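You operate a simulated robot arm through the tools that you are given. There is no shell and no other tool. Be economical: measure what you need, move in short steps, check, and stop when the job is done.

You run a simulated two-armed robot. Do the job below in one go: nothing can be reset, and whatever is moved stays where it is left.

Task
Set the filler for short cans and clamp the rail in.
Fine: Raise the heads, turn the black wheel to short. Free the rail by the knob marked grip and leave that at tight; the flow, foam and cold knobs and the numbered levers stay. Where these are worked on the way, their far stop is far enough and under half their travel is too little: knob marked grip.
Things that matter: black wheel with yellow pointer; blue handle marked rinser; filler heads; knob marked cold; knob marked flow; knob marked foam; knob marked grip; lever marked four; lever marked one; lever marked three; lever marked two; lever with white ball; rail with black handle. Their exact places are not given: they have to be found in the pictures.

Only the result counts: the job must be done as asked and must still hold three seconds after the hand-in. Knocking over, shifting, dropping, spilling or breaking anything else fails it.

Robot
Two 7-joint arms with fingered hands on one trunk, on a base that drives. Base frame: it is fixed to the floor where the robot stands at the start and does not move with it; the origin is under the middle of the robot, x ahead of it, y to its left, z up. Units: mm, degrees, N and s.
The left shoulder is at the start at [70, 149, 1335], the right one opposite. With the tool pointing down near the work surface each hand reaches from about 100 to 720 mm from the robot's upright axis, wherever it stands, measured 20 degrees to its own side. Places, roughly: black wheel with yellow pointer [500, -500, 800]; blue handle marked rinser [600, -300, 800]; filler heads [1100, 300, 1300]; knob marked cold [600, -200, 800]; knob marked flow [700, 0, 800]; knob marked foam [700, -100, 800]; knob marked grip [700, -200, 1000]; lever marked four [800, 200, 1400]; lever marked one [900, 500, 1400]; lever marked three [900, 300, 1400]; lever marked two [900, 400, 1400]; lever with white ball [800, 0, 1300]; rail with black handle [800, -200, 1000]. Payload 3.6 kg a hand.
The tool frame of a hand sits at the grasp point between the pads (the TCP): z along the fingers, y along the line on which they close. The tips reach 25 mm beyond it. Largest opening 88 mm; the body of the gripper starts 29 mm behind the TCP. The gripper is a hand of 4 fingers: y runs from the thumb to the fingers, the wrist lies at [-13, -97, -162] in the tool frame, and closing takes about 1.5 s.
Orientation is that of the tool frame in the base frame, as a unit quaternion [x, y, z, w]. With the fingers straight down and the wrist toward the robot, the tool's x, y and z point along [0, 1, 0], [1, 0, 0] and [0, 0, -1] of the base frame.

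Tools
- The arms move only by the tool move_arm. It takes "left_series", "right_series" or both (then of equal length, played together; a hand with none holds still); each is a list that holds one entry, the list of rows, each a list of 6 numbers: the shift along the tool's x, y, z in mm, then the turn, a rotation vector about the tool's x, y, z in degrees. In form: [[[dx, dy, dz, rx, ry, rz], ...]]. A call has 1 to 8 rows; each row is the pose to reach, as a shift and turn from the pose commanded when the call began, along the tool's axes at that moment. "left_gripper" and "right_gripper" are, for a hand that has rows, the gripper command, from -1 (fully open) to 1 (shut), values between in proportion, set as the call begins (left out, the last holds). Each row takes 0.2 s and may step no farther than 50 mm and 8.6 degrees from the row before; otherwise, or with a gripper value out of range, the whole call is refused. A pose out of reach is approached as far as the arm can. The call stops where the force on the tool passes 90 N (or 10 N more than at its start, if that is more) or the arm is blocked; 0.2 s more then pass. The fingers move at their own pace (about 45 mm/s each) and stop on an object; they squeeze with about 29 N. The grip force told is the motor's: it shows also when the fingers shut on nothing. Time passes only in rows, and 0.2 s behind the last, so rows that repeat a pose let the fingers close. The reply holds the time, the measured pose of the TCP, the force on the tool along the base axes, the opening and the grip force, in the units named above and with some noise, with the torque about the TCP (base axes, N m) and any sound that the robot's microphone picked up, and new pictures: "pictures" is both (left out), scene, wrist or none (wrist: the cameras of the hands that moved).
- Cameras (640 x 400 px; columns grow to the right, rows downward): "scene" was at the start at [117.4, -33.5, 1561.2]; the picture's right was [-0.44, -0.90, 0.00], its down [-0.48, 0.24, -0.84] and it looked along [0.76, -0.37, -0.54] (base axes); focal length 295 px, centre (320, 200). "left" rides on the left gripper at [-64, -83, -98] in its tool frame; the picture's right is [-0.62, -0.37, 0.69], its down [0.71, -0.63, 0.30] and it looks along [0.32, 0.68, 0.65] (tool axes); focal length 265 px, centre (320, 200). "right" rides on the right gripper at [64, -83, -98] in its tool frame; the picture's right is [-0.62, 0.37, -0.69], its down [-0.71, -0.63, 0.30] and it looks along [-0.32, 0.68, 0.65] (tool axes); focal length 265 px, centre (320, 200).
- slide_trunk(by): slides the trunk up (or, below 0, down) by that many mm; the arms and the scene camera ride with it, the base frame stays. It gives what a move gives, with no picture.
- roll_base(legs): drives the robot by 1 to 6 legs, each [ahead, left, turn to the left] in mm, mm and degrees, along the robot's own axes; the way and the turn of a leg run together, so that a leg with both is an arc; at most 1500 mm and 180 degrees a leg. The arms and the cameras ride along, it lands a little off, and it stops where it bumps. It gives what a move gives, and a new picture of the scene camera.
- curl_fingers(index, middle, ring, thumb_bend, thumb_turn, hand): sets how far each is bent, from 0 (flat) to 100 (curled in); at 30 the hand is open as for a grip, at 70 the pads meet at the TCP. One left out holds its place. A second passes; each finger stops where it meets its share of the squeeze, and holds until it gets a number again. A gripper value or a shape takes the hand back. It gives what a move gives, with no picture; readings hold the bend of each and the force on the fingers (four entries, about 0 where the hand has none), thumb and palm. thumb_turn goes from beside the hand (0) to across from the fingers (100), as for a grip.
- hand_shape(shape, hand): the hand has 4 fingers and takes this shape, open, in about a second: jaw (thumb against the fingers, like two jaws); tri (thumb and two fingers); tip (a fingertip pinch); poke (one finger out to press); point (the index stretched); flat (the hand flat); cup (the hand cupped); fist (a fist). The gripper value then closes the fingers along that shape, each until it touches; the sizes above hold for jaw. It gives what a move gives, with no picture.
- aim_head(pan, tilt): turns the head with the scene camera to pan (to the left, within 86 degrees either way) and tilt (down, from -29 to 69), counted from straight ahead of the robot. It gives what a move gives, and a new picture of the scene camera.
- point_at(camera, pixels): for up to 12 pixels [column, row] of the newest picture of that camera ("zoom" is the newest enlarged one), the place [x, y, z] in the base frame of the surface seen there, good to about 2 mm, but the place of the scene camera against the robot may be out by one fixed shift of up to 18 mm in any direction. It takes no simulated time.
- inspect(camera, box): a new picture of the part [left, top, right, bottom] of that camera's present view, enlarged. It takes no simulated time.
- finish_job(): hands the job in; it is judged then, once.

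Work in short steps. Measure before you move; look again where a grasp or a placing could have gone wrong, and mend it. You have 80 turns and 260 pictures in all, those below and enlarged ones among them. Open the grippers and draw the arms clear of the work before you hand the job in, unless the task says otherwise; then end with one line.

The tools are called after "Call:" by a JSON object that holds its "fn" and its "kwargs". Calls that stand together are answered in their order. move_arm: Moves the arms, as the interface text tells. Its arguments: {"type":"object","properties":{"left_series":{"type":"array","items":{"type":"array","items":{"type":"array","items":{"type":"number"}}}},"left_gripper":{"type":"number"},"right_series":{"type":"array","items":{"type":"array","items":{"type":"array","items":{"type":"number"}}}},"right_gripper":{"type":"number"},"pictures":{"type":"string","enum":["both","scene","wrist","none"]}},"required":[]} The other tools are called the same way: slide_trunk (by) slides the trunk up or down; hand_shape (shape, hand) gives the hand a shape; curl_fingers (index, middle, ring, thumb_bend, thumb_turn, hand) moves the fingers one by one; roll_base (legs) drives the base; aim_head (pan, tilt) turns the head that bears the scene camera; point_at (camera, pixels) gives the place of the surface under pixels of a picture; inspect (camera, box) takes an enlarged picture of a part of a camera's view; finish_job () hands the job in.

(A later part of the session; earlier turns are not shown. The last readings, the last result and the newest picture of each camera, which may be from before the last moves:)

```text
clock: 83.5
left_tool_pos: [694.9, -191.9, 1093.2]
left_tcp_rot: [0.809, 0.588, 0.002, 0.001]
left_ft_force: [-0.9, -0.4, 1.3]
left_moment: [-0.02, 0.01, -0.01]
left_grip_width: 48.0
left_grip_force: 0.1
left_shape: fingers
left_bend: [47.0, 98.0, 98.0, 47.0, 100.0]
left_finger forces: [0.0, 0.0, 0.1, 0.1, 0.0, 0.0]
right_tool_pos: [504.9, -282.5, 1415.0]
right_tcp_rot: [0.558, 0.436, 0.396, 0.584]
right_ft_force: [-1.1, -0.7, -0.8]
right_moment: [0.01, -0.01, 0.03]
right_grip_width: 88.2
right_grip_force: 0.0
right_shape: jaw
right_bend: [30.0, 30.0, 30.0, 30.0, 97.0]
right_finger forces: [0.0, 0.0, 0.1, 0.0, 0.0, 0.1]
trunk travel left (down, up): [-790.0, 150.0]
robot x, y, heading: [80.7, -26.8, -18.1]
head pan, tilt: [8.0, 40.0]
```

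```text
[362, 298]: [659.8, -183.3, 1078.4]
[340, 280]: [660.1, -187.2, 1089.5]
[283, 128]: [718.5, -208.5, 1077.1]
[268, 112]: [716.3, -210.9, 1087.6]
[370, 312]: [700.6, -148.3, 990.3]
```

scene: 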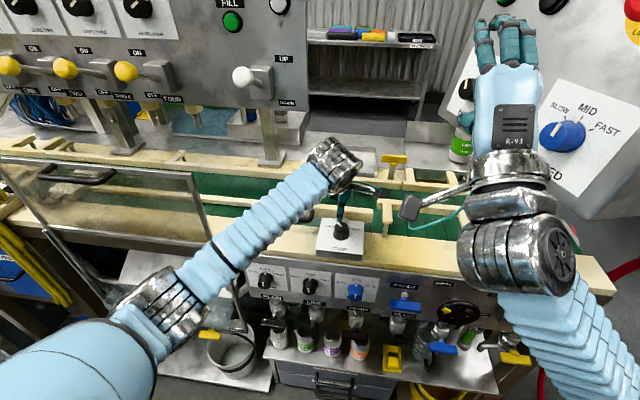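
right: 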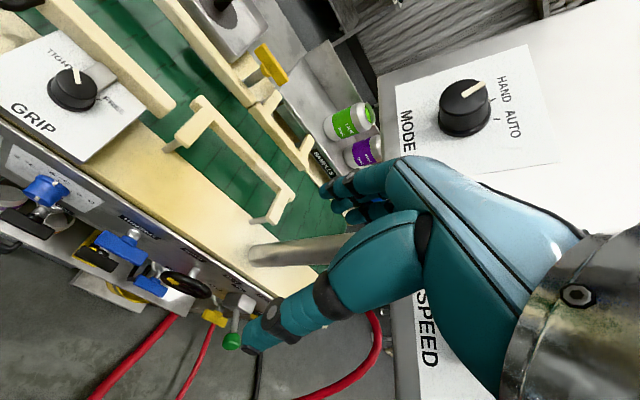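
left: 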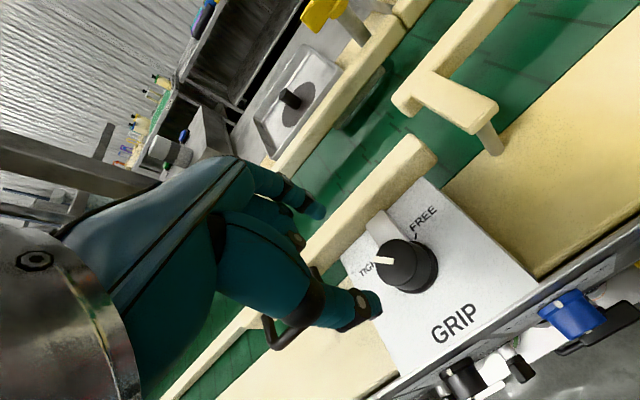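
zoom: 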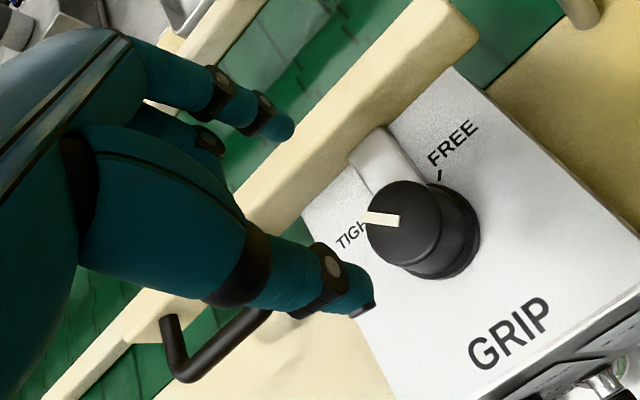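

The tips are centred on the tool x axis. I shift -5, -3.5 and lower 76 mm around the knob.

Call:
{"fn": "move_arm", "kwargs": {"left_series": [[[-5, -3.5, 25, 0, 0, 0], [-5, -3.5, 50, 0, 0, 0], [-5, -3.5, 66, 0, 0, 0], [-5, -3.5, 76, 0, 0, 0], [-5, -3.5, 76, 0, 0, 0]]], "pictures": "wrist"}}

Call:
{"fn": "inspect", "kwargs": {"camera": "scene", "box": [260, 150, 420, 270]}}

```text
clock: 84.7
left_tool_pos: [689.3, -194.9, 1017.8]
left_tcp_rot: [0.809, 0.588, 0.001, 0.002]
left_ft_force: [0.1, 0.2, -0.2]
left_moment: [-0.01, -0.01, -0.01]
left_grip_width: 47.8
left_grip_force: 0.0
left_shape: fingers
left_bend: [47.0, 98.0, 98.0, 47.0, 100.0]
left_finger forces: [0.1, 0.1, 0.0, 0.0, 0.1, 0.0]
right_tool_pos: [504.2, -283.3, 1413.9]
right_tcp_rot: [0.56, 0.435, 0.395, 0.585]
right_ft_force: [0.0, -1.0, -1.0]
right_moment: [-0.03, 0.03, -0.01]
right_grip_width: 87.8
right_grip_force: 0.0
right_shape: jaw
right_bend: [30.0, 30.0, 30.0, 30.0, 97.0]
right_finger forces: [0.1, 0.1, 0.1, 0.0, 0.0, 0.0]
trunk travel left (down, up): [-790.0, 150.0]
robot x, y, heading: [80.2, -27.8, -18.1]
head pan, tilt: [8.0, 40.0]
```

left: 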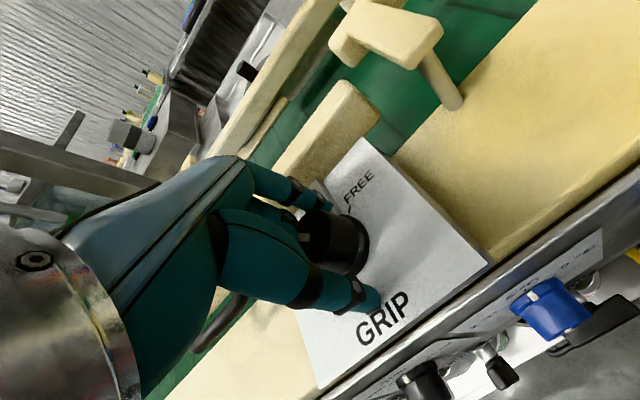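

```text
3.33 times, centred on (340, 210) of scene
```

zoom: 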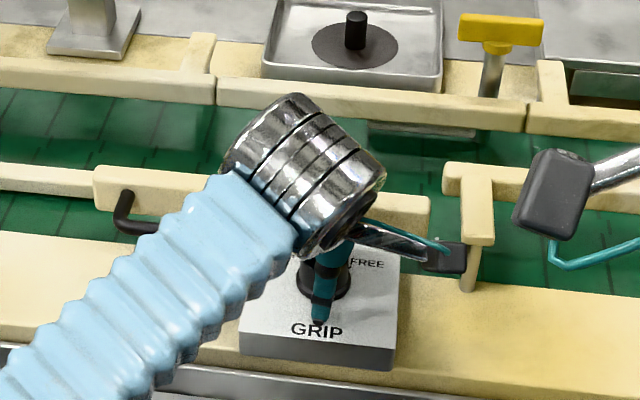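

Knob is between index and thumb without contact. I close both onto it.

Call:
{"fn": "curl_fingers", "kwargs": {"hand": "left", "index": 70, "thumb_bend": 70}}

Call:
{"fn": "move_arm", "kwargs": {"left_series": [[[0, 0, 0, 0, 0, 6], [0, 0, 0, 0, 0, 12], [0, 0, 0, 0, 0, 18], [0, 0, 0, 0, 0, 24], [0, 0, 0, 0, 0, 30], [0, 0, 0, 0, 0, 30]]], "pictures": "wrist"}}

Call:
{"fn": "inspect", "kwargs": {"camera": "left", "box": [220, 120, 440, 340]}}

```text
clock: 85.7
left_tool_pos: [689.9, -196.0, 1017.0]
left_tcp_rot: [0.809, 0.588, 0.002, 0.001]
left_ft_force: [2.7, -3.2, 0.7]
left_moment: [-0.07, -0.04, 0.0]
left_grip_width: 26.5
left_grip_force: 7.7
left_shape: fingers
left_bend: [54.0, 98.0, 98.0, 62.0, 99.0]
left_finger forces: [9.6, 0.0, 0.0, 0.0, 5.7, 0.0]
right_tool_pos: [505.3, -283.9, 1413.6]
right_tcp_rot: [0.559, 0.436, 0.395, 0.584]
right_ft_force: [0.3, 0.6, 0.1]
right_moment: [-0.02, 0.03, 0.0]
right_grip_width: 88.1
right_grip_force: 0.0
right_shape: jaw
right_bend: [30.0, 30.0, 30.0, 30.0, 97.0]
right_finger forces: [0.0, 0.0, 0.0, 0.0, 0.0, 0.0]
trunk travel left (down, up): [-790.0, 150.0]
robot x, y, heading: [79.0, -26.3, -18.3]
head pan, tilt: [8.0, 40.0]
```

```text
clock: 87.1
left_tool_pos: [690.1, -194.5, 1016.4]
left_tcp_rot: [0.934, 0.358, 0.001, 0.0]
left_ft_force: [1.5, -1.3, 0.6]
left_moment: [-0.04, -0.03, 0.01]
left_grip_width: 26.1
left_grip_force: 7.1
left_shape: fingers
left_bend: [55.0, 98.0, 98.0, 62.0, 100.0]
left_finger forces: [7.6, 0.1, 0.1, 0.0, 6.6, 0.0]
right_tool_pos: [506.0, -283.6, 1413.5]
right_tcp_rot: [0.559, 0.435, 0.396, 0.584]
right_ft_force: [0.3, -0.4, 0.4]
right_moment: [0.03, -0.02, 0.01]
right_grip_width: 88.0
right_grip_force: 0.0
right_shape: jaw
right_bend: [30.0, 30.0, 30.0, 30.0, 97.0]
right_finger forces: [0.0, 0.0, 0.0, 0.0, 0.0, 0.1]
trunk travel left (down, up): [-790.0, 150.0]
robot x, y, heading: [76.1, -26.1, -18.5]
head pan, tilt: [8.0, 40.0]
```

left: 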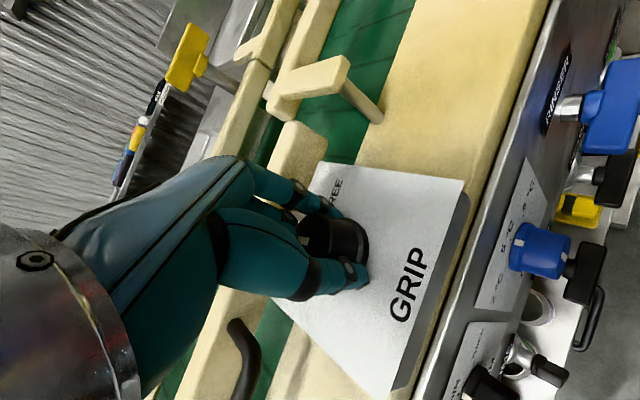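

```text
1.82 times, centred on (330, 230) of left
```

zoom: 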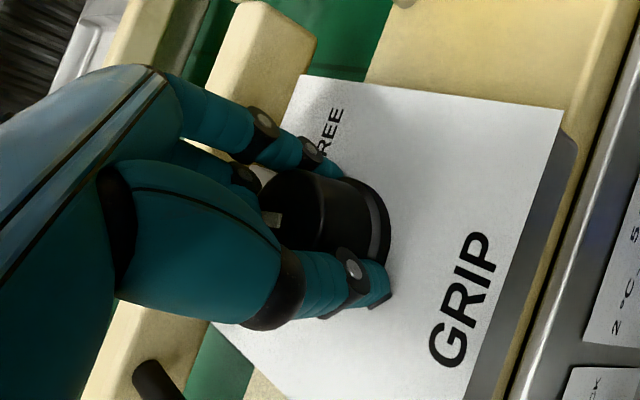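

The mark stays fixed in the wrist view, so the knob turns with the hand. I continue clockwise toward FREE until it stops.

Call:
{"fn": "move_arm", "kwargs": {"left_series": [[[0, 0, 0, 0, 0, 8], [0, 0, 0, 0, 0, 16], [0, 0, 0, 0, 0, 24], [0, 0, 0, 0, 0, 32], [0, 0, 0, 0, 0, 40], [0, 0, 0, 0, 0, 48], [0, 0, 0, 0, 0, 54], [0, 0, 0, 0, 0, 54]]], "pictures": "wrist"}}

Call:
{"fn": "inspect", "kwargs": {"camera": "left", "box": [220, 120, 440, 340]}}

```text
clock: 88.9
left_tool_pos: [691.0, -193.3, 1016.4]
left_tcp_rot: [0.994, -0.105, 0.002, 0.001]
left_ft_force: [1.0, 1.3, -0.6]
left_moment: [0.04, 0.0, -0.01]
left_grip_width: 25.6
left_grip_force: 7.1
left_shape: fingers
left_bend: [58.0, 98.0, 98.0, 60.0, 100.0]
left_finger forces: [6.3, 0.1, 0.1, 0.0, 7.9, 0.1]
right_tool_pos: [505.0, -282.5, 1413.3]
right_tcp_rot: [0.559, 0.435, 0.395, 0.585]
right_ft_force: [-0.2, 0.4, 0.1]
right_moment: [0.01, 0.02, 0.02]
right_grip_width: 88.1
right_grip_force: 0.0
right_shape: jaw
right_bend: [30.0, 30.0, 30.0, 30.0, 97.0]
right_finger forces: [0.1, 0.0, 0.0, 0.0, 0.0, 0.0]
trunk travel left (down, up): [-790.0, 150.0]
robot x, y, heading: [78.0, -23.6, -18.1]
head pan, tilt: [8.0, 40.0]
```

left: 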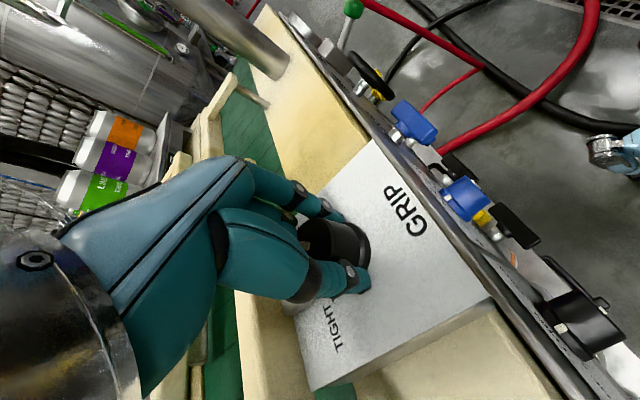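

```text
1.82 times, centred on (330, 230) of left
```

zoom: 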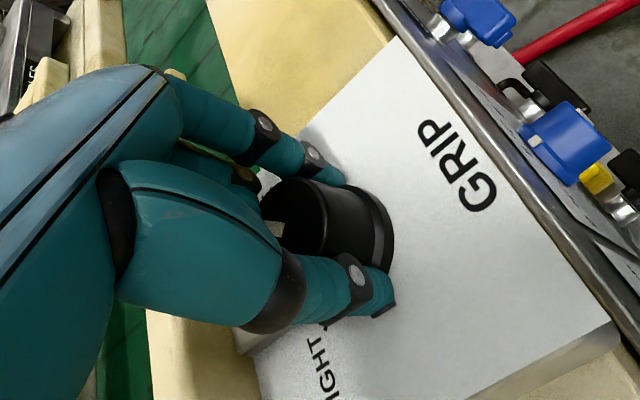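

The mark shifted a little against the hand, perhaps at the stop. I turn 14° more to be sure.

Call:
{"fn": "move_arm", "kwargs": {"left_series": [[[0, 0, 0, 0, 0, 7], [0, 0, 0, 0, 0, 14], [0, 0, 0, 0, 0, 14]]], "pictures": "wrist"}}

Call:
{"fn": "inspect", "kwargs": {"camera": "left", "box": [220, 120, 440, 340]}}

```text
clock: 89.7
left_tool_pos: [684.2, -189.2, 1017.2]
left_tcp_rot: [0.974, -0.226, 0.003, 0.001]
left_ft_force: [-1.1, 2.5, -1.0]
left_moment: [0.04, -0.03, -0.01]
left_grip_width: 15.3
left_grip_force: 4.5
left_shape: fingers
left_bend: [63.0, 98.0, 98.0, 63.0, 99.0]
left_finger forces: [3.2, 0.0, 0.1, 0.0, 5.1, 0.0]
left hand out of reach, approached as far as the arm can: row 2, 3
right_tool_pos: [505.2, -280.6, 1414.6]
right_tcp_rot: [0.558, 0.436, 0.395, 0.585]
right_ft_force: [0.0, 0.5, -0.2]
right_moment: [0.01, -0.01, 0.02]
right_grip_width: 88.1
right_grip_force: 0.1
right_shape: jaw
right_bend: [30.0, 30.0, 30.0, 30.0, 97.0]
right_finger forces: [0.0, 0.0, 0.0, 0.0, 0.1, 0.0]
trunk travel left (down, up): [-790.0, 150.0]
robot x, y, heading: [79.5, -27.3, -18.2]
head pan, tilt: [8.0, 40.0]
```

left: 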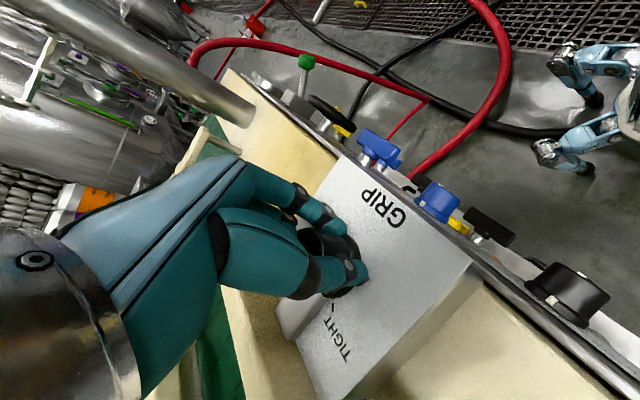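

```text
1.82 times, centred on (330, 230) of left
```

zoom: 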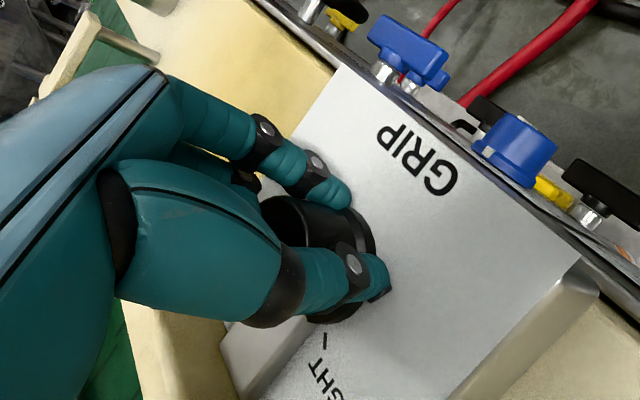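

The fingers are slipping off and the arm is at its limit. I open, lift and look at the mark.

Call:
{"fn": "curl_fingers", "kwargs": {"hand": "left", "index": 46, "thumb_bend": 46}}

Call:
{"fn": "move_arm", "kwargs": {"left_series": [[[0, 0, -25, 0, 0, 0], [0, 0, -50, 0, 0, 0], [0, 0, -75, 0, 0, -8], [0, 0, -75, 0, 0, -16], [0, 0, -75, 0, 0, -24], [0, 0, -75, 0, 0, -32], [0, 0, -75, 0, 0, -40]]], "pictures": "both"}}

Call:
{"fn": "inspect", "kwargs": {"camera": "left", "box": [280, 140, 500, 360]}}

Call:
{"fn": "inspect", "kwargs": {"camera": "scene", "box": [280, 190, 400, 270]}}

```text
clock: 90.7
left_tool_pos: [685.2, -191.3, 1016.1]
left_tcp_rot: [0.974, -0.225, 0.001, 0.0]
left_ft_force: [0.7, 0.2, 0.0]
left_moment: [0.0, -0.01, 0.0]
left_grip_width: 49.7
left_grip_force: 0.0
left_shape: fingers
left_bend: [46.0, 98.0, 98.0, 46.0, 100.0]
left_finger forces: [0.0, 0.0, 0.1, 0.0, 0.0, 0.0]
right_tool_pos: [505.4, -283.4, 1413.8]
right_tcp_rot: [0.559, 0.436, 0.395, 0.584]
right_ft_force: [0.4, -1.5, -1.1]
right_moment: [0.0, -0.02, -0.01]
right_grip_width: 88.1
right_grip_force: 0.1
right_shape: jaw
right_bend: [30.0, 30.0, 30.0, 30.0, 97.0]
right_finger forces: [0.0, 0.0, 0.0, 0.0, 0.0, 0.1]
trunk travel left (down, up): [-790.0, 150.0]
robot x, y, heading: [79.4, -29.5, -18.2]
head pan, tilt: [8.0, 40.0]
```

```text
clock: 92.3
left_tool_pos: [684.7, -190.9, 1092.5]
left_tcp_rot: [0.992, 0.124, 0.002, 0.002]
left_ft_force: [-0.6, -0.2, -0.4]
left_moment: [0.0, 0.01, -0.01]
left_grip_width: 49.6
left_grip_force: 0.0
left_shape: fingers
left_bend: [46.0, 98.0, 98.0, 46.0, 100.0]
left_finger forces: [0.0, 0.1, 0.1, 0.0, 0.0, 0.0]
right_tool_pos: [504.6, -282.6, 1414.1]
right_tcp_rot: [0.56, 0.434, 0.395, 0.585]
right_ft_force: [0.0, -0.4, -0.3]
right_moment: [-0.01, 0.0, 0.0]
right_grip_width: 88.0
right_grip_force: 0.2
right_shape: jaw
right_bend: [30.0, 30.0, 30.0, 30.0, 97.0]
right_finger forces: [0.0, 0.0, 0.0, 0.1, 0.0, 0.0]
trunk travel left (down, up): [-790.0, 150.0]
robot x, y, heading: [79.6, -25.2, -18.3]
head pan, tilt: [8.0, 40.0]
```

scene: 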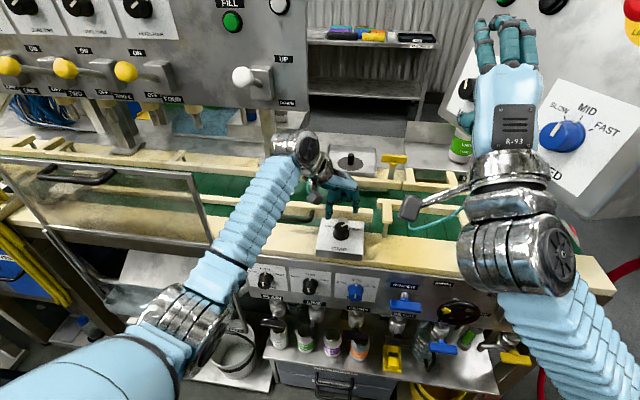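
left: 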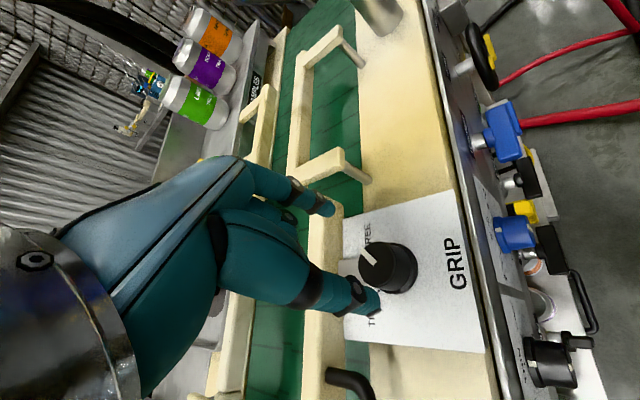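

```text
1.82 times, centred on (390, 250) of left
```

zoom: 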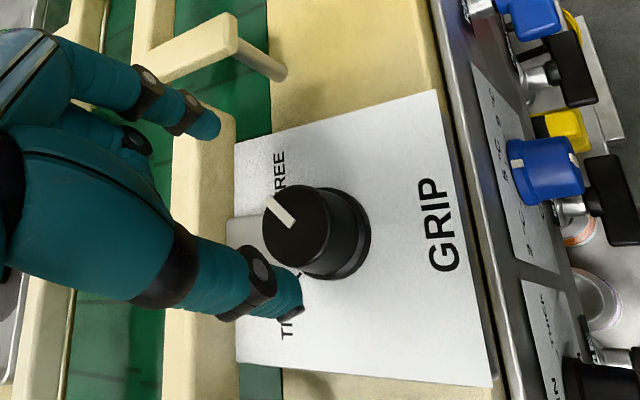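

```text
5.00 times, centred on (340, 230) of scene
```

zoom: 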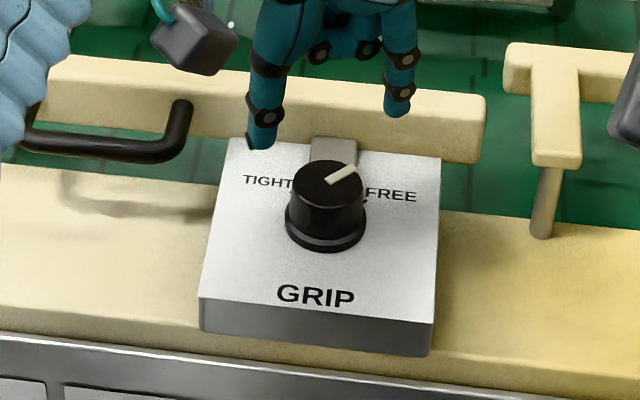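

The mark now points at FREE. Next I roll the hand back square, close it, and go to the robot side of the rail handle (l≈153, d≈742).

Call:
{"fn": "move_arm", "kwargs": {"left_series": [[[0, 0, -15, 0, 0, -8.5], [0, 0, -30, 0, 0, -17], [0, 0, -30, 0, 0, -25.5], [0, 0, -30, 0, 0, -34], [0, 0, -30, 0, 0, -42.5], [0, 0, -30, 0, 0, -51], [0, 0, -30, 0, 0, -59.5], [0, 0, -30, 0, 0, -68]]], "left_gripper": 1, "pictures": "none"}}

Call:
{"fn": "move_arm", "kwargs": {"left_series": [[[25, -15, 0, 0, 0, 0], [55, -30, 0, 0, 0, 0], [90, -40, 0, 0, 0, 0], [120, -45, 0, 0, 0, 0], [120, -45, 0, 0, 0, 0]]], "pictures": "both"}}

```text
clock: 94.1
left_tool_pos: [683.3, -192.6, 1121.5]
left_tcp_rot: [0.754, 0.657, 0.002, 0.002]
left_ft_force: [0.4, 0.4, -0.3]
left_moment: [0.01, -0.04, 0.02]
left_grip_width: 0.0
left_grip_force: 28.5
left_shape: tip
left_bend: [70.0, 100.0, 100.0, 77.0, 100.0]
left_finger forces: [0.0, 0.1, 0.1, 0.1, 0.0, 0.0]
right_tool_pos: [505.0, -283.9, 1413.2]
right_tcp_rot: [0.559, 0.436, 0.397, 0.584]
right_ft_force: [0.0, 0.5, -0.4]
right_moment: [-0.02, 0.02, 0.02]
right_grip_width: 88.0
right_grip_force: 0.0
right_shape: jaw
right_bend: [30.0, 30.0, 30.0, 30.0, 97.0]
right_finger forces: [0.0, 0.1, 0.0, 0.1, 0.0, 0.0]
trunk travel left (down, up): [-790.0, 150.0]
robot x, y, heading: [77.4, -27.5, -18.1]
head pan, tilt: [8.0, 40.0]
```

```text
clock: 95.3
left_tool_pos: [653.5, -65.1, 1121.3]
left_tcp_rot: [0.755, 0.656, 0.002, 0.002]
left_ft_force: [-0.6, 0.4, -0.1]
left_moment: [-0.02, -0.03, 0.01]
left_grip_width: 0.3
left_grip_force: 29.0
left_shape: tip
left_bend: [70.0, 100.0, 100.0, 77.0, 100.0]
left_finger forces: [0.0, 0.0, 0.0, 0.0, 0.0, 0.0]
right_tool_pos: [503.7, -283.5, 1413.4]
right_tcp_rot: [0.559, 0.435, 0.396, 0.584]
right_ft_force: [0.6, 0.6, 1.0]
right_moment: [0.0, -0.01, -0.01]
right_grip_width: 88.0
right_grip_force: 0.1
right_shape: jaw
right_bend: [30.0, 30.0, 30.0, 30.0, 97.0]
right_finger forces: [0.1, 0.1, 0.0, 0.0, 0.1, 0.1]
trunk travel left (down, up): [-790.0, 150.0]
robot x, y, heading: [82.0, -24.7, -18.3]
head pan, tilt: [8.0, 40.0]
```

scene: 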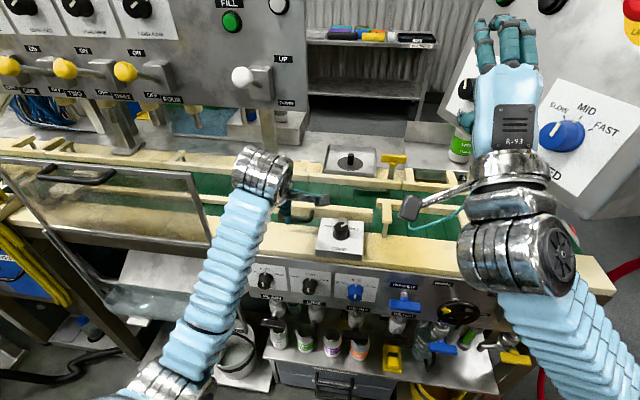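
left: 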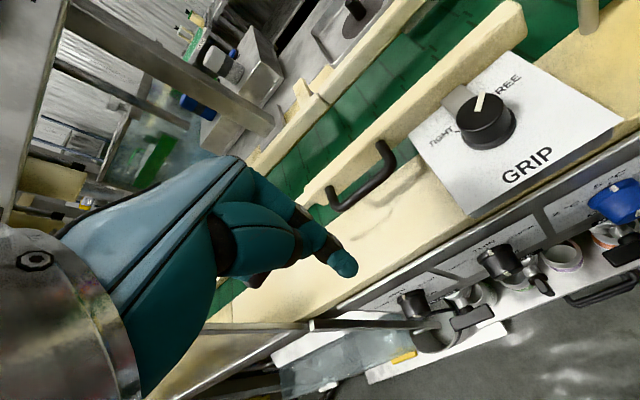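

I measure the handle bar and the rail face in the left view before going down.

Call:
{"fn": "point_at", "kwargs": {"camera": "left", "pixels": [[372, 189], [388, 160], [345, 207], [360, 200], [330, 190], [380, 143], [500, 40], [350, 175], [345, 265], [335, 232], [430, 115]]}}

Call:
{"fn": "inspect", "kwargs": {"camera": "left", "box": [280, 80, 480, 290]}}

```text
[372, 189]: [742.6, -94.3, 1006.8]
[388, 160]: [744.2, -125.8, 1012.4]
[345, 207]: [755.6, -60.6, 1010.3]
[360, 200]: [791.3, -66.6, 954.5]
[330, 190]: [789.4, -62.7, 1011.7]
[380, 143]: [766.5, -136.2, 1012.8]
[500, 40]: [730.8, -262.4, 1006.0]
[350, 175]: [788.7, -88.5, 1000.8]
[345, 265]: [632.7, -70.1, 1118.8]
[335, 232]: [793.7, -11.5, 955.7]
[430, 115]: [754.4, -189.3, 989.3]
```

```text
1.90 times, centred on (380, 185) of left
```

zoom: 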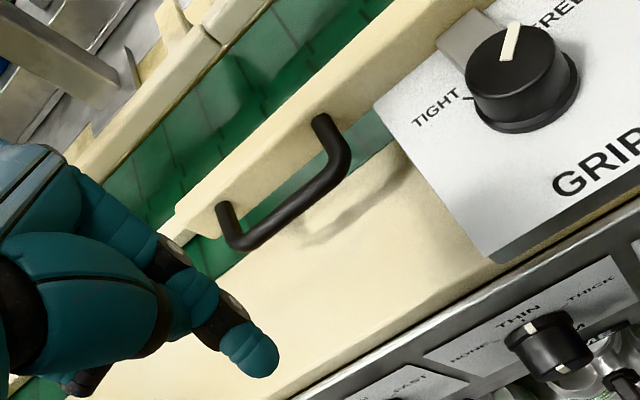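

The bar front is at d≈735, l≈140, z≈1007, and the rail face at d≈772. I lower the closed fingers behind the bar and approach.

Call:
{"fn": "move_arm", "kwargs": {"left_series": [[[0, 0, 40, 0, 0, 0], [0, 0, 80, 0, 0, 0], [0, 0, 117, 0, 0, 0], [-4, 25, 117, 0, 0, 0], [-9.5, 54, 117, 0, 0, 0], [-9.5, 54, 117, 0, 0, 0]]], "pictures": "wrist"}}

Call:
{"fn": "inspect", "kwargs": {"camera": "scene", "box": [220, 150, 400, 270]}}

```text
clock: 96.7
left_tool_pos: [708.5, -79.6, 1007.5]
left_tcp_rot: [0.755, 0.656, 0.001, 0.003]
left_ft_force: [0.6, 0.1, -0.1]
left_moment: [0.01, 0.0, 0.0]
left_grip_width: 0.0
left_grip_force: 29.0
left_shape: tip
left_bend: [70.0, 100.0, 100.0, 77.0, 100.0]
left_finger forces: [0.0, 0.0, 0.1, 0.1, 0.0, 0.0]
right_tool_pos: [504.4, -282.3, 1413.9]
right_tcp_rot: [0.559, 0.435, 0.396, 0.585]
right_ft_force: [-0.4, 0.8, -0.5]
right_moment: [-0.03, 0.03, -0.01]
right_grip_width: 88.2
right_grip_force: 0.1
right_shape: jaw
right_bend: [30.0, 30.0, 30.0, 30.0, 97.0]
right_finger forces: [0.0, 0.0, 0.0, 0.0, 0.1, 0.1]
trunk travel left (down, up): [-790.0, 150.0]
robot x, y, heading: [78.8, -25.3, -18.2]
head pan, tilt: [8.0, 40.0]
```

left: 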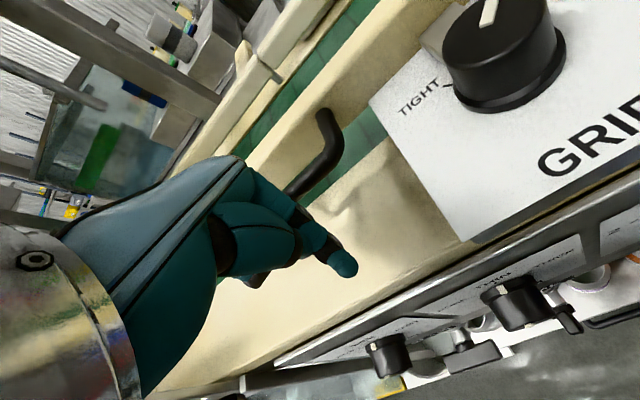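

```text
3.33 times, centred on (310, 210) of scene
```

zoom: 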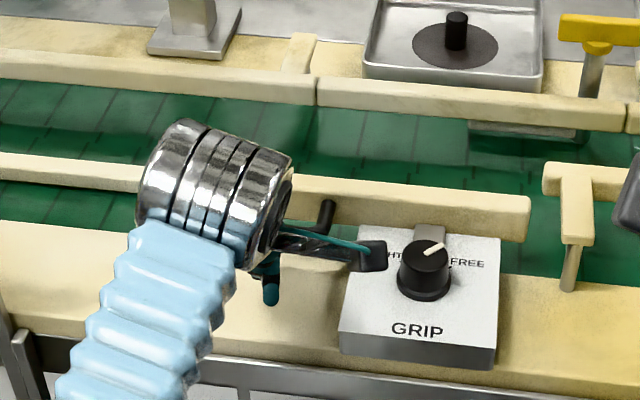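

The fingers are just behind the bar. I push forward in steps, watching the force.

Call:
{"fn": "move_arm", "kwargs": {"left_series": [[[-2, 10, 0, 0, 0, 0], [-3.5, 20, 0, 0, 0, 0], [-5, 29.5, 0, 0, 0, 0], [-7, 39, 0, 0, 0, 0], [-8.5, 49, 0, 0, 0, 0], [-8.5, 49, 0, 0, 0, 0]]], "pictures": "wrist"}}

Call:
{"fn": "inspect", "kwargs": {"camera": "scene", "box": [220, 150, 400, 270]}}

```text
clock: 98.1
left_tool_pos: [756.5, -97.5, 1006.8]
left_tcp_rot: [0.755, 0.656, 0.002, 0.003]
left_ft_force: [-1.0, 1.9, 5.1]
left_moment: [0.03, -0.18, 0.07]
left_grip_width: 0.2
left_grip_force: 29.0
left_shape: tip
left_bend: [70.0, 100.0, 100.0, 77.0, 100.0]
left_finger forces: [0.1, 1.3, 0.0, 0.0, 0.0, 0.0]
right_tool_pos: [503.3, -281.9, 1415.7]
right_tcp_rot: [0.558, 0.436, 0.395, 0.585]
right_ft_force: [-0.4, -0.1, -0.3]
right_moment: [0.03, -0.01, 0.0]
right_grip_width: 87.9
right_grip_force: 0.1
right_shape: jaw
right_bend: [30.0, 30.0, 30.0, 30.0, 97.0]
right_finger forces: [0.0, 0.0, 0.1, 0.1, 0.0, 0.1]
trunk travel left (down, up): [-790.0, 150.0]
robot x, y, heading: [76.0, -23.6, -18.2]
head pan, tilt: [8.0, 40.0]
```

left: 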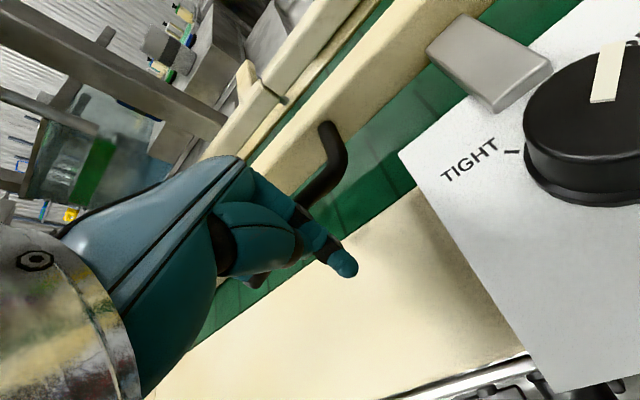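

```text
3.33 times, centred on (310, 210) of scene
```

zoom: 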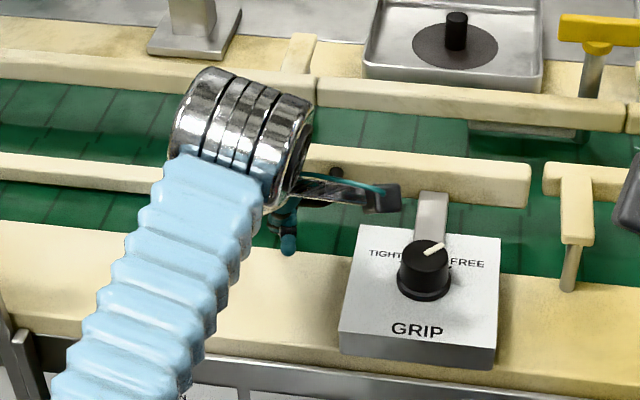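

The rail slides in easily, with more of its bar showing. I keep pushing toward its stop.

Call:
{"fn": "move_arm", "kwargs": {"left_series": [[[-2, 10, 0, 0, 0, 0], [-3.5, 20, 0, 0, 0, 0], [-5, 29.5, 0, 0, 0, 0], [-7, 39, 0, 0, 0, 0], [-8.5, 49, 0, 0, 0, 0], [-8.5, 49, 0, 0, 0, 0]]], "pictures": "wrist"}}

Call:
{"fn": "inspect", "kwargs": {"camera": "scene", "box": [220, 150, 400, 270]}}

```text
clock: 99.5
left_tool_pos: [790.6, -109.6, 1009.8]
left_tcp_rot: [0.754, 0.657, -0.001, -0.002]
left_ft_force: [-50.8, 10.2, -1.1]
left_moment: [-0.01, 0.2, 0.1]
left_grip_width: 0.1
left_grip_force: 28.5
left_shape: tip
left_bend: [70.0, 100.0, 100.0, 75.0, 100.0]
left_finger forces: [19.5, 0.1, 0.1, 0.0, 38.8, 0.0]
right_tool_pos: [491.9, -280.1, 1418.8]
right_tcp_rot: [0.556, 0.433, 0.398, 0.588]
right_ft_force: [0.1, -0.2, 0.1]
right_moment: [-0.03, -0.01, -0.02]
right_grip_width: 88.0
right_grip_force: 0.1
right_shape: jaw
right_bend: [30.0, 30.0, 30.0, 30.0, 97.0]
right_finger forces: [0.1, 0.1, 0.1, 0.0, 0.1, 0.0]
trunk travel left (down, up): [-790.0, 150.0]
robot x, y, heading: [77.4, -27.2, -18.3]
head pan, tilt: [8.0, 40.0]
```

left: 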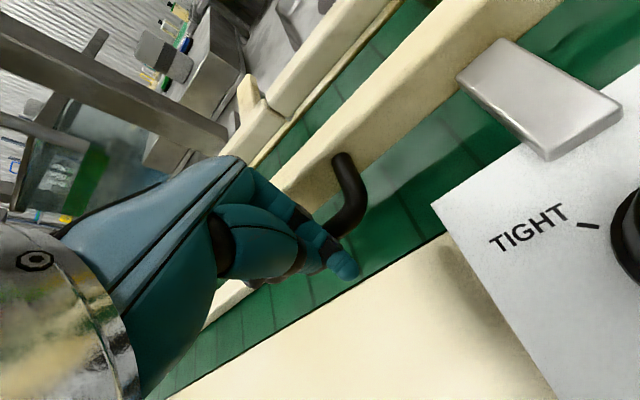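

```text
3.33 times, centred on (310, 210) of scene
```

zoom: 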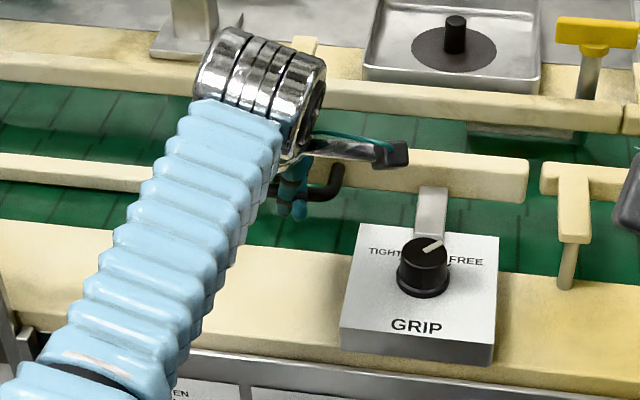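

A 50 N resistance marks the stop; the rail is fully in and in line with its neighbour. I back off and lift.

Call:
{"fn": "move_arm", "kwargs": {"left_series": [[[4, -25, 0, 0, 0, 0], [9, -55, 0, 0, 0, 0], [15, -90, 0, 0, 0, 0], [18, -105, -35, 0, 0, 0], [18, -105, -75, 0, 0, 0], [18, -105, -110, 0, 0, 0], [18, -105, -110, 0, 0, 0]]], "pictures": "none"}}

Call:
{"fn": "curl_fingers", "kwargs": {"hand": "left", "index": 46, "middle": 98, "ring": 98, "thumb_bend": 46}}

Call:
{"fn": "inspect", "kwargs": {"camera": "scene", "box": [220, 150, 400, 270]}}

```text
clock: 101.1
left_tool_pos: [705.4, -78.4, 1112.4]
left_tcp_rot: [0.755, 0.656, 0.001, 0.001]
left_ft_force: [-0.2, 0.3, -0.1]
left_moment: [-0.03, 0.01, 0.0]
left_grip_width: 0.0
left_grip_force: 28.9
left_shape: tip
left_bend: [70.0, 100.0, 100.0, 77.0, 100.0]
left_finger forces: [0.1, 0.0, 0.0, 0.1, 0.0, 0.0]
right_tool_pos: [508.6, -284.4, 1413.3]
right_tcp_rot: [0.559, 0.436, 0.395, 0.584]
right_ft_force: [-0.3, -0.2, -0.3]
right_moment: [-0.04, -0.02, 0.02]
right_grip_width: 87.7
right_grip_force: 0.0
right_shape: jaw
right_bend: [30.0, 30.0, 30.0, 30.0, 97.0]
right_finger forces: [0.1, 0.0, 0.1, 0.1, 0.0, 0.0]
trunk travel left (down, up): [-790.0, 150.0]
robot x, y, heading: [78.6, -26.4, -18.4]
head pan, tilt: [8.0, 40.0]
```

```text
clock: 102.1
left_tool_pos: [700.1, -78.7, 1114.8]
left_tcp_rot: [0.755, 0.656, 0.001, 0.002]
left_ft_force: [0.5, 0.2, 0.5]
left_moment: [-0.02, 0.01, -0.02]
left_grip_width: 49.8
left_grip_force: 0.1
left_shape: fingers
left_bend: [46.0, 98.0, 98.0, 46.0, 100.0]
left_finger forces: [0.0, 0.1, 0.0, 0.0, 0.0, 0.0]
right_tool_pos: [504.5, -283.9, 1414.4]
right_tcp_rot: [0.559, 0.435, 0.397, 0.584]
right_ft_force: [-0.7, 0.4, -0.7]
right_moment: [-0.01, 0.01, 0.01]
right_grip_width: 88.3
right_grip_force: 0.0
right_shape: jaw
right_bend: [30.0, 30.0, 30.0, 30.0, 97.0]
right_finger forces: [0.0, 0.0, 0.0, 0.0, 0.0, 0.1]
trunk travel left (down, up): [-790.0, 150.0]
robot x, y, heading: [79.8, -26.8, -18.3]
head pan, tilt: [8.0, 40.0]
```

```text
3.33 times, centred on (310, 210) of scene
```

zoom: 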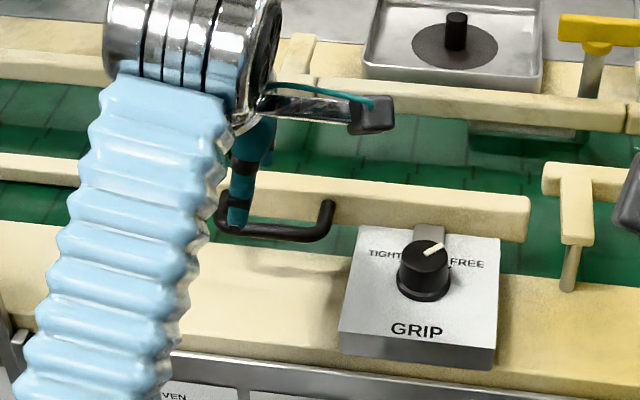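

The rail now looks back out at its first place: either it springs back or my fingers dragged it. I test this by pushing again and backing off just slightly, watching it.

Call:
{"fn": "move_arm", "kwargs": {"left_series": [[[0, -40, 0, 0, 0, 0], [0, -40, 40, 0, 0, 0], [0, -40, 80, 0, 0, 0], [0, -40, 106, 0, 0, 0], [-3, -15, 106, 0, 0, 0], [-7, 10, 106, 0, 0, 0], [-12, 40, 106, 0, 0, 0]]], "left_gripper": 1, "pictures": "wrist"}}

Call:
{"fn": "move_arm", "kwargs": {"left_series": [[[-2, 10, 0, 0, 0, 0], [-5, 25, 0, 0, 0, 0], [-5, 25, 0, 0, 0, 0]]], "pictures": "wrist"}}

Call:
{"fn": "move_arm", "kwargs": {"left_series": [[[2, -10, 0, 0, 0, 0], [4, -20, 0, 0, 0, 0], [4, -20, 0, 0, 0, 0]]], "pictures": "wrist"}}

```text
clock: 103.7
left_tool_pos: [738.9, -99.4, 1010.6]
left_tcp_rot: [0.755, 0.656, 0.0, 0.001]
left_ft_force: [-0.5, -0.3, -3.0]
left_moment: [-0.04, -0.01, 0.02]
left_grip_width: 0.3
left_grip_force: 29.3
left_shape: tip
left_bend: [70.0, 100.0, 100.0, 77.0, 100.0]
left_finger forces: [0.0, 0.0, 0.0, 0.1, 2.4, 0.1]
right_tool_pos: [504.7, -283.7, 1413.2]
right_tcp_rot: [0.559, 0.435, 0.395, 0.585]
right_ft_force: [-0.4, 0.4, -0.2]
right_moment: [-0.02, 0.02, 0.0]
right_grip_width: 88.1
right_grip_force: 0.0
right_shape: jaw
right_bend: [30.0, 30.0, 30.0, 30.0, 97.0]
right_finger forces: [0.0, 0.0, 0.0, 0.0, 0.0, 0.1]
trunk travel left (down, up): [-790.0, 150.0]
robot x, y, heading: [81.0, -26.0, -17.9]
head pan, tilt: [8.0, 40.0]
```

left: 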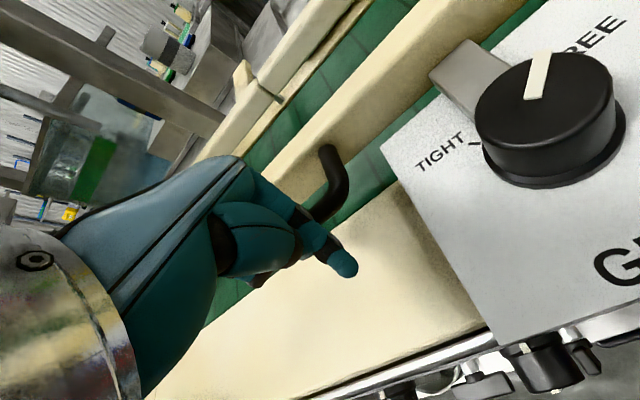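

```text
clock: 104.5
left_tool_pos: [763.2, -107.7, 1009.2]
left_tcp_rot: [0.754, 0.656, 0.002, 0.002]
left_ft_force: [-0.4, 0.0, -1.9]
left_moment: [-0.05, 0.02, -0.03]
left_grip_width: 0.3
left_grip_force: 28.9
left_shape: tip
left_bend: [70.0, 100.0, 100.0, 77.0, 100.0]
left_finger forces: [0.0, 0.0, 0.1, 0.0, 1.4, 0.0]
right_tool_pos: [504.8, -283.8, 1413.5]
right_tcp_rot: [0.559, 0.435, 0.395, 0.585]
right_ft_force: [0.0, 0.4, -0.3]
right_moment: [0.02, 0.01, 0.01]
right_grip_width: 88.0
right_grip_force: 0.0
right_shape: jaw
right_bend: [30.0, 30.0, 30.0, 30.0, 97.0]
right_finger forces: [0.0, 0.0, 0.1, 0.0, 0.0, 0.1]
trunk travel left (down, up): [-790.0, 150.0]
robot x, y, heading: [78.5, -28.1, -18.4]
head pan, tilt: [8.0, 40.0]
```

left: 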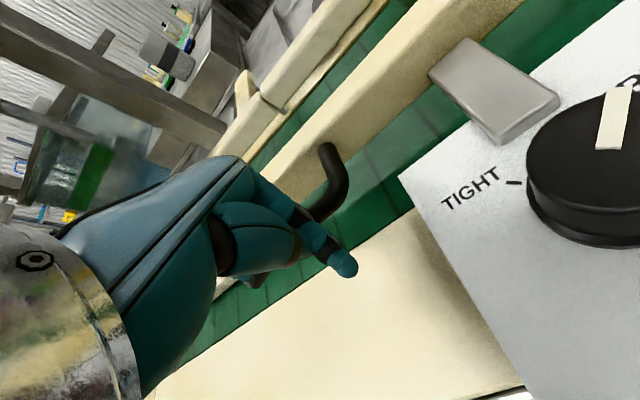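

```text
clock: 105.3
left_tool_pos: [745.0, -100.4, 1007.5]
left_tcp_rot: [0.755, 0.656, 0.001, 0.001]
left_ft_force: [-0.5, -1.3, 0.1]
left_moment: [-0.03, 0.03, 0.0]
left_grip_width: 0.2
left_grip_force: 29.0
left_shape: tip
left_bend: [70.0, 100.0, 100.0, 77.0, 100.0]
left_finger forces: [0.1, 0.1, 0.1, 0.0, 0.0, 0.0]
right_tool_pos: [505.0, -283.0, 1413.6]
right_tcp_rot: [0.559, 0.435, 0.395, 0.585]
right_ft_force: [-0.8, -0.4, -0.1]
right_moment: [0.0, 0.01, 0.0]
right_grip_width: 87.9
right_grip_force: 0.1
right_shape: jaw
right_bend: [30.0, 30.0, 30.0, 30.0, 97.0]
right_finger forces: [0.1, 0.1, 0.0, 0.0, 0.0, 0.0]
trunk travel left (down, up): [-790.0, 150.0]
robot x, y, heading: [75.5, -24.4, -17.9]
head pan, tilt: [8.0, 40.0]
```

left: 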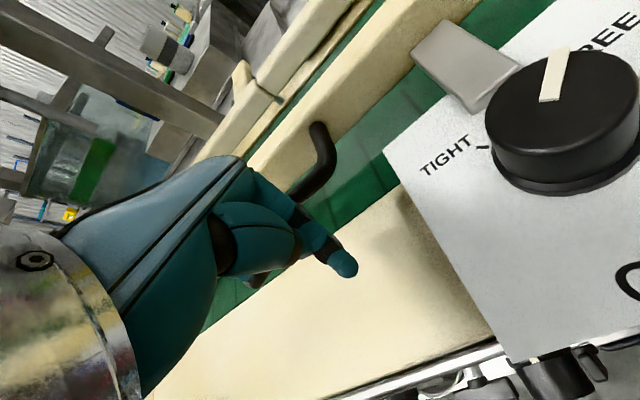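

The handle seems to have stayed in as I backed off. I measure the handle and rail face to be sure.

Call:
{"fn": "point_at", "kwargs": {"camera": "left", "pixels": [[322, 165], [312, 185], [318, 130], [345, 120], [400, 60], [460, 60]]}}

Call:
{"fn": "inspect", "kwargs": {"camera": "scene", "box": [220, 150, 400, 270]}}

```text
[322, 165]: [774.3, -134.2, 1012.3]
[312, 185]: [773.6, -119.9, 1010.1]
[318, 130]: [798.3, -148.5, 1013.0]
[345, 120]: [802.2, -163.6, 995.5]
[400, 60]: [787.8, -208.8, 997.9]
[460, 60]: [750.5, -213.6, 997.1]
```

```text
3.33 times, centred on (310, 210) of scene
```

zoom: 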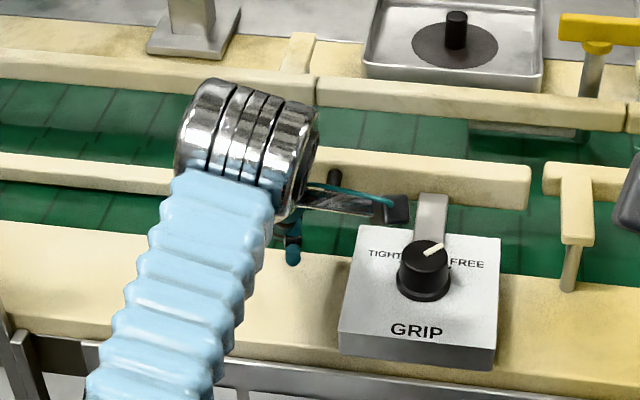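

The rail stays where I left it (bar at d≈773, 38 mm in), so there is no spring here and the full push probably hooked the handle. I push again to the stop more gently and back off 20 mm.

Call:
{"fn": "move_arm", "kwargs": {"left_series": [[[-2, 10, -2, 0, 0, 0], [-4, 20, -2, 0, 0, 0], [-5.5, 30, -2, 0, 0, 0], [-7, 37, -2, 0, 0, 0], [-8, 42, -2, 0, 0, 0], [-8, 44, -2, 0, 0, 0]]], "pictures": "wrist"}}

Call:
{"fn": "move_arm", "kwargs": {"left_series": [[[2, -8, 0, 0, 0, 0], [3, -14, 0, 0, 0, 0], [4, -20, 0, 0, 0, 0], [4, -20, 0, 0, 0, 0]]], "pictures": "wrist"}}

Call:
{"fn": "inspect", "kwargs": {"camera": "scene", "box": [220, 150, 400, 270]}}

```text
clock: 106.7
left_tool_pos: [780.3, -112.9, 1012.0]
left_tcp_rot: [0.755, 0.656, 0.0, 0.0]
left_ft_force: [-25.3, 6.9, -3.7]
left_moment: [0.05, 0.19, 0.11]
left_grip_width: 0.0
left_grip_force: 29.9
left_shape: tip
left_bend: [70.0, 100.0, 100.0, 72.0, 100.0]
left_finger forces: [0.0, 0.0, 0.0, 0.0, 26.2, 0.1]
right_tool_pos: [498.1, -282.0, 1415.4]
right_tcp_rot: [0.557, 0.435, 0.397, 0.585]
right_ft_force: [-0.2, -0.2, 0.6]
right_moment: [0.01, 0.0, 0.0]
right_grip_width: 87.9
right_grip_force: 0.2
right_shape: jaw
right_bend: [30.0, 30.0, 30.0, 30.0, 97.0]
right_finger forces: [0.0, 0.0, 0.1, 0.1, 0.0, 0.0]
trunk travel left (down, up): [-790.0, 150.0]
robot x, y, heading: [79.4, -27.3, -18.1]
head pan, tilt: [8.0, 40.0]
```

left: 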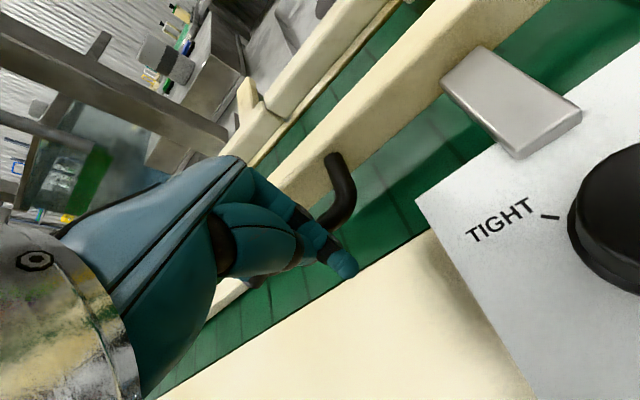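

```text
clock: 107.7
left_tool_pos: [767.0, -109.2, 1013.9]
left_tcp_rot: [0.755, 0.656, 0.003, 0.004]
left_ft_force: [-0.7, -0.3, -0.6]
left_moment: [0.0, 0.05, -0.02]
left_grip_width: 0.0
left_grip_force: 28.5
left_shape: tip
left_bend: [70.0, 100.0, 100.0, 77.0, 100.0]
left_finger forces: [0.0, 0.0, 0.0, 0.0, 0.7, 0.1]
right_tool_pos: [504.2, -283.7, 1413.2]
right_tcp_rot: [0.558, 0.436, 0.397, 0.584]
right_ft_force: [0.4, 0.1, -0.2]
right_moment: [-0.01, -0.02, -0.01]
right_grip_width: 88.3
right_grip_force: 0.1
right_shape: jaw
right_bend: [30.0, 30.0, 30.0, 30.0, 97.0]
right_finger forces: [0.0, 0.1, 0.0, 0.0, 0.0, 0.0]
trunk travel left (down, up): [-790.0, 150.0]
robot x, y, heading: [78.7, -25.7, -18.3]
head pan, tilt: [8.0, 40.0]
```

left: 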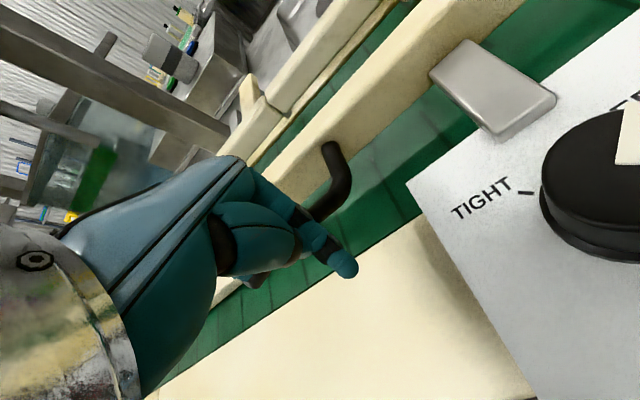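

```text
3.33 times, centred on (310, 210) of scene
```

zoom: 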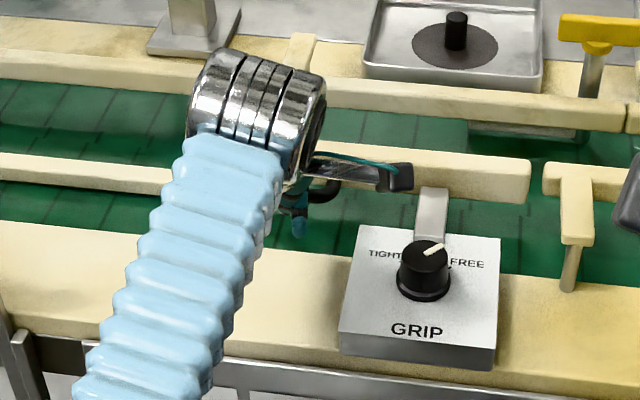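

I measure where the handle and rail ended up after this back-off.

Call:
{"fn": "point_at", "kwargs": {"camera": "left", "pixels": [[338, 175], [325, 200], [336, 148], [365, 110], [420, 60], [480, 80], [345, 268]]}}

Call:
{"fn": "inspect", "kwargs": {"camera": "left", "box": [200, 120, 400, 320]}}

```text
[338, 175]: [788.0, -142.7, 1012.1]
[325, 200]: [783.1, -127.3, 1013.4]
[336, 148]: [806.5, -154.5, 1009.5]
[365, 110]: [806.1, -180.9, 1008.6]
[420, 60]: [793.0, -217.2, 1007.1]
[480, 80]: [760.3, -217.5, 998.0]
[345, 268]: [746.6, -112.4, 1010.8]
```

```text
2.00 times, centred on (300, 220) of left
```

zoom: 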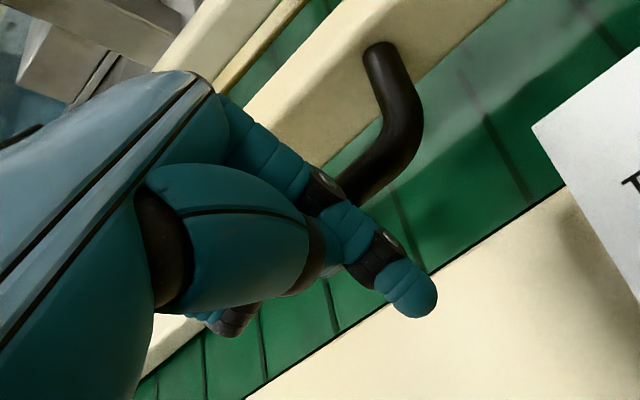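

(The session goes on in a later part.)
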